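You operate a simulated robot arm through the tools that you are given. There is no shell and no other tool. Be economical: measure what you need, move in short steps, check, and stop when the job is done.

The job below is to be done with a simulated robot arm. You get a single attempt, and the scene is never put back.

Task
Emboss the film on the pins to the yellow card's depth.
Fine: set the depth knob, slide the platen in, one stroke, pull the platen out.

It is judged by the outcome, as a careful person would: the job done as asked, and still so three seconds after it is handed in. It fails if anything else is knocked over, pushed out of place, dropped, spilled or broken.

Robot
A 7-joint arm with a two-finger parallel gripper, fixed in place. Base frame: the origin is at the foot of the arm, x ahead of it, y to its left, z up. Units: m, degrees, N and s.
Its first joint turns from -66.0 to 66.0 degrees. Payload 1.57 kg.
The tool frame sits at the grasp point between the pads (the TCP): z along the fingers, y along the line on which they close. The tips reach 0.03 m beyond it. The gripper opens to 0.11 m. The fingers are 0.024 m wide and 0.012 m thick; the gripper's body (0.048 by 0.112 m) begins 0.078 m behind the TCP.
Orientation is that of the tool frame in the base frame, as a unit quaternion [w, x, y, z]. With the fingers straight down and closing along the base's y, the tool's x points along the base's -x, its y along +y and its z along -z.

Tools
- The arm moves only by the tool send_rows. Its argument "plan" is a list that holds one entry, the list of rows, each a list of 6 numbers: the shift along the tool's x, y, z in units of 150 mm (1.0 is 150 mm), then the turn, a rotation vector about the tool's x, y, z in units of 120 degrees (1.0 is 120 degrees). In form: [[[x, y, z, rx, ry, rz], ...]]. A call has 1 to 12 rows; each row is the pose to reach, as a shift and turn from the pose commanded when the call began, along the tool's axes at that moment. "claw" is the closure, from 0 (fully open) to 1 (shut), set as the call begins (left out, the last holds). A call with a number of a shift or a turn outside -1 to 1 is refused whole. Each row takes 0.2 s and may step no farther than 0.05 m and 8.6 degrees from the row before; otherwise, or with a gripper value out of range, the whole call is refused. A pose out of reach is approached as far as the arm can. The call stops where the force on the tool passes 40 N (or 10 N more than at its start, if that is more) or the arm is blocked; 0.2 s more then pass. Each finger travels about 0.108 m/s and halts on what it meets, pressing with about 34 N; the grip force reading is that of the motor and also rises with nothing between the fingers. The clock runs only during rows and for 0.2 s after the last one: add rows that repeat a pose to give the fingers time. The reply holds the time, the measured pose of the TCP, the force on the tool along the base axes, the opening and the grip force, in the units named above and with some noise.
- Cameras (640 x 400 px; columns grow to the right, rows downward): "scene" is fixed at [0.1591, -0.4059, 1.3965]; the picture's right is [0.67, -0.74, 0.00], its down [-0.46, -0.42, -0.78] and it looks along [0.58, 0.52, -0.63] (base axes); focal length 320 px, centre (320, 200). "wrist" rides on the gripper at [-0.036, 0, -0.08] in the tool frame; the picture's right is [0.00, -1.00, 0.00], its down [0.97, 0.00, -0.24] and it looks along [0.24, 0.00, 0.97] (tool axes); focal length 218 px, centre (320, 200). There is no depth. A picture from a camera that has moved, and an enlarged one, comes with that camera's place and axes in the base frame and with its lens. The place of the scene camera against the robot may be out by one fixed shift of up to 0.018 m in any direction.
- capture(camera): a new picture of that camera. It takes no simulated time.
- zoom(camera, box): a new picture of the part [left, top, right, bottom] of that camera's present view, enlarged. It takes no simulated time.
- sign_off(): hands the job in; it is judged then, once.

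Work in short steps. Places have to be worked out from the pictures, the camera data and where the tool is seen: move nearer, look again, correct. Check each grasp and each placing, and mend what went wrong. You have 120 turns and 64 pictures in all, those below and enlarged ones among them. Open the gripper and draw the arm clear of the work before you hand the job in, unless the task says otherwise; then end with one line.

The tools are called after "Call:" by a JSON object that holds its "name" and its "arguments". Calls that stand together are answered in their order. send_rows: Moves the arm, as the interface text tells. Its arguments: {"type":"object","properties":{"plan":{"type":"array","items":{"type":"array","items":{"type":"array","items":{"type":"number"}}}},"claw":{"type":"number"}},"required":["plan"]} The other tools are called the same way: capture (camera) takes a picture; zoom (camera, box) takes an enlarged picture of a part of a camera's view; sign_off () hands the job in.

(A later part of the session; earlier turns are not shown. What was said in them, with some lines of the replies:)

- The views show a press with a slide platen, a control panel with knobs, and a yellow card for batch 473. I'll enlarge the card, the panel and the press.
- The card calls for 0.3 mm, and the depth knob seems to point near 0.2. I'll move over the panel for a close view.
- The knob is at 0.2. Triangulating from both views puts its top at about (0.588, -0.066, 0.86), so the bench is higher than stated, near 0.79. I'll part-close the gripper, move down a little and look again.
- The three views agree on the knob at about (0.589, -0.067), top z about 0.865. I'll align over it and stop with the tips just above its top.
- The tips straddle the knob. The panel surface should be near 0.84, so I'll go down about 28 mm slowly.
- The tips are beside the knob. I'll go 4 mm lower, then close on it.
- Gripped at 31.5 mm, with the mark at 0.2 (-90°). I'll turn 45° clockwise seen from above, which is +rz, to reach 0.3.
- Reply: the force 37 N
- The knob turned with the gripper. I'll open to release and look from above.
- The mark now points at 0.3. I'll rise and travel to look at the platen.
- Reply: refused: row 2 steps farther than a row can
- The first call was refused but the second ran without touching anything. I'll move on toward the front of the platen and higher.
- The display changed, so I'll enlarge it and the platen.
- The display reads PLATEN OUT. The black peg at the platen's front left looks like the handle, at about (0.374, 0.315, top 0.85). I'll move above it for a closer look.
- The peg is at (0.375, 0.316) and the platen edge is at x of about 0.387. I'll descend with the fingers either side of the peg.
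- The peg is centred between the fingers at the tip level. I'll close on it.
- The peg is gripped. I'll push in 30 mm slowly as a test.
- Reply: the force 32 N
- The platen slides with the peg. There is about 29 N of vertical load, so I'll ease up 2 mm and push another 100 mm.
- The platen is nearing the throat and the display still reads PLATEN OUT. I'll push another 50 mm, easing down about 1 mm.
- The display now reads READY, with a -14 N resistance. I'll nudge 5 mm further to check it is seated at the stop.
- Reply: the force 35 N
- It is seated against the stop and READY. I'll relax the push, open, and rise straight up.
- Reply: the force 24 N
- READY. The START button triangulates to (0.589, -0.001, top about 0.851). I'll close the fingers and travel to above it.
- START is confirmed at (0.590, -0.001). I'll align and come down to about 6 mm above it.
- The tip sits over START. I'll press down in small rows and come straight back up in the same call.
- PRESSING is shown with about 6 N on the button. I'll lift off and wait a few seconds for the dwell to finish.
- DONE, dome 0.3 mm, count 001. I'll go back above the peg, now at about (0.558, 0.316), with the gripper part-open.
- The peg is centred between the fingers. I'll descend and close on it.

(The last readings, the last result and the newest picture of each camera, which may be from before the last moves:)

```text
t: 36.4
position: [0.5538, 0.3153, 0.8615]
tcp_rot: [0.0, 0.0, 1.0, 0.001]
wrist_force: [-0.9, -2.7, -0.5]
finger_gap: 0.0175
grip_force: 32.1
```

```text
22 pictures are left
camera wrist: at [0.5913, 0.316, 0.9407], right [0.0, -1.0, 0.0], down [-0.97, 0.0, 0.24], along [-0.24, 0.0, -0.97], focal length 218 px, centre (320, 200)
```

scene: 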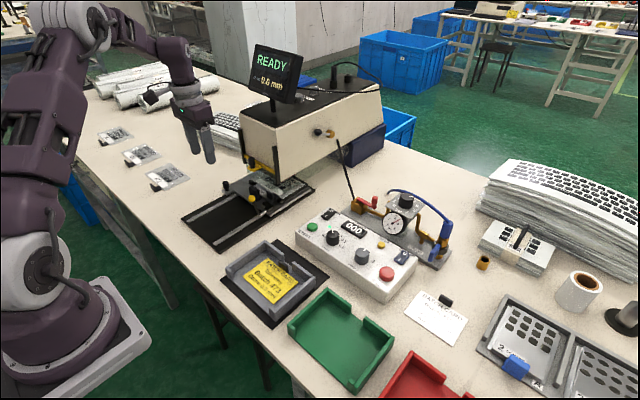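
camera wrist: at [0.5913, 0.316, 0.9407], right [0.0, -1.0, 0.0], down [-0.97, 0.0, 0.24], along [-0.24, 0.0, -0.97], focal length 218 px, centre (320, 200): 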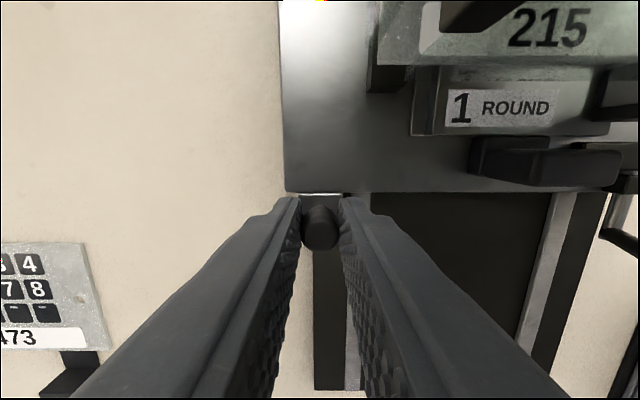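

Gripped again. I'll pull the platen out steadily, 145 mm to begin with.

Call:
{"name": "send_rows", "arguments": {"plan": [[[0.03, 0, 0, 0, 0, 0], [0.1, 0, 0, 0, 0, 0], [0.2, 0, 0, 0, 0, 0], [0.3, 0, 0, 0, 0, 0], [0.4, 0, 0, 0, 0, 0], [0.5, 0, 0, 0, 0, 0], [0.6, 0, 0, 0, 0, 0], [0.7, 0, 0, 0, 0, 0], [0.8, 0, 0, 0, 0, 0], [0.9, 0, 0, 0, 0, 0], [0.97, 0, 0, 0, 0, 0]]]}}

Call:
{"name": "capture", "arguments": {"camera": "wrist"}}

```text
t: 38.8
position: [0.4092, 0.3147, 0.8631]
tcp_rot: [0.0, 0.0, 1.0, 0.0]
wrist_force: [1.6, -2.0, -10.2]
finger_gap: 0.0172
grip_force: 32.5
```

```text
21 pictures are left
camera wrist: at [0.4459, 0.3158, 0.9422], right [0.0, -1.0, 0.0], down [-0.97, 0.0, 0.24], along [-0.24, 0.0, -0.97], focal length 218 px, centre (320, 200)
```

wrist: 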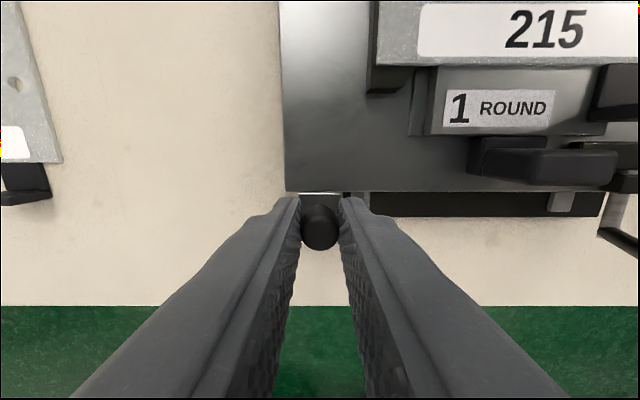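

The platen is following. About 40 mm is left to its original place, with the rail end hidden under the platen edge, so I'll pull that slowly.

Call:
{"name": "send_rows", "arguments": {"plan": [[[0.05, 0, 0, 0, 0, 0], [0.1, 0, 0, 0, 0, 0], [0.15, 0, 0, 0, 0, 0], [0.2, 0, 0, 0, 0, 0], [0.24, 0, 0, 0, 0, 0], [0.265, 0, 0, 0, 0, 0], [0.265, 0, 0, 0, 0, 0]]]}}

Call:
{"name": "capture", "arguments": {"camera": "wrist"}}

Call:
{"name": "zoom", "arguments": {"camera": "scene", "box": [150, 30, 390, 270]}}

```text
t: 40.4
position: [0.372, 0.3145, 0.8622]
tcp_rot: [0.003, 0.002, 1.0, 0.0]
wrist_force: [33.5, 0.0, -1.8]
finger_gap: 0.0179
grip_force: 32.7
```

```text
20 pictures are left
camera wrist: at [0.408, 0.3156, 0.9431], right [0.0, -1.0, 0.0], down [-0.97, 0.0, 0.24], along [-0.24, 0.0, -0.97], focal length 218 px, centre (320, 200)
```

wrist: 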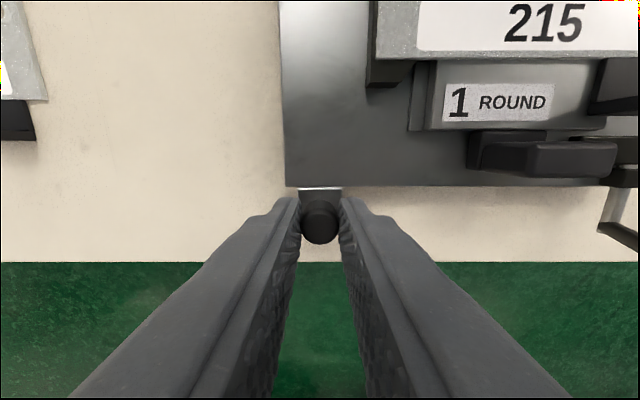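

```text
1.67 times, centred on (270, 150) of scene
camera zoom: at [0.1599, -0.4059, 1.3964], right [0.67, -0.74, 0.0], down [-0.46, -0.42, -0.78], along [0.58, 0.52, -0.63], focal length 534 px, centre (403, 283)
```

zoom: 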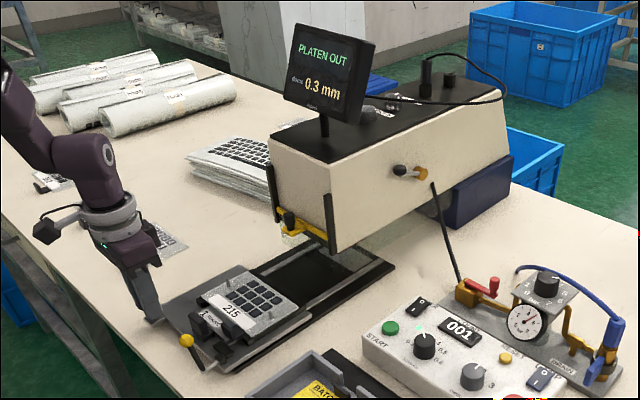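

The platen is at its outer stop and the display reads PLATEN OUT, 0.3 mm. I'll relax the pull, open, and lift clear.

Call:
{"name": "send_rows", "arguments": {"plan": [[[-0.015, 0, 0, 0, 0, 0], [-0.015, 0, 0, 0, 0, 0]]]}}

Call:
{"name": "send_rows", "arguments": {"plan": [[[0, 0, 0, 0, 0, 0], [0, 0, 0, 0, 0, 0], [0, 0, -0.15, 0, 0, 0], [0, 0, -0.4, 0, 0, 0], [0, 0, -0.7, 0, 0, 0], [0, 0, -1, 0, 0, 0], [0, 0, -1, 0, 0, 0]]], "claw": 0.45}}

Call:
{"name": "capture", "arguments": {"camera": "scene"}}

Call:
{"name": "capture", "arguments": {"camera": "wrist"}}

```text
t: 41.0
position: [0.3713, 0.3144, 0.8625]
tcp_rot: [0.0, -0.001, 1.0, 0.0]
wrist_force: [23.4, -3.3, 7.5]
finger_gap: 0.0177
grip_force: 32.2
```

```text
t: 42.6
position: [0.372, 0.3131, 1.012]
tcp_rot: [0.0, 0.0, 1.0, 0.0]
wrist_force: [0.5, 0.8, -0.3]
finger_gap: 0.0603
grip_force: 0.0
```

```text
18 pictures are left
```

scene: 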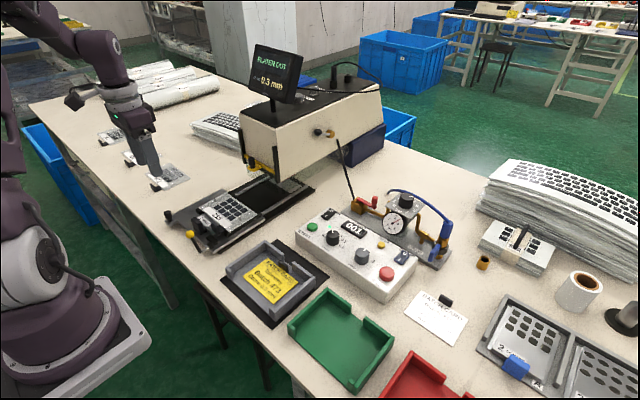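

```text
17 pictures are left
camera wrist: at [0.4094, 0.3138, 1.0924], right [0.0, -1.0, 0.0], down [-0.97, 0.0, 0.24], along [-0.24, 0.0, -0.97], focal length 218 px, centre (320, 200)
```

wrist: 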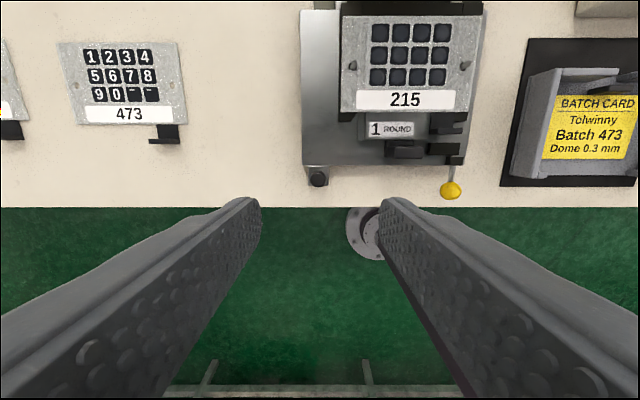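

The keys on the film are domed, the platen is out and everything else is in place. I'll open the gripper fully and hand the job in.

Call:
{"name": "send_rows", "arguments": {"plan": [[[0, 0, -0.2, 0, 0, 0], [0, 0, -0.4, 0, 0, 0], [0, 0, -0.4, 0, 0, 0]]], "claw": 0}}

Call:
{"name": "sign_off", "arguments": {}}

```text
t: 43.4
position: [0.3722, 0.315, 1.0726]
tcp_rot: [0.001, 0.0, 1.0, 0.0]
wrist_force: [-0.6, 0.0, -0.4]
finger_gap: 0.1099
grip_force: 0.1
```

```text
The job is handed in.
```

The film on the pins was embossed at 0.3 mm, the yellow card's depth, in a single stroke (counter 001), and the platen is pulled back out with the arm clear.
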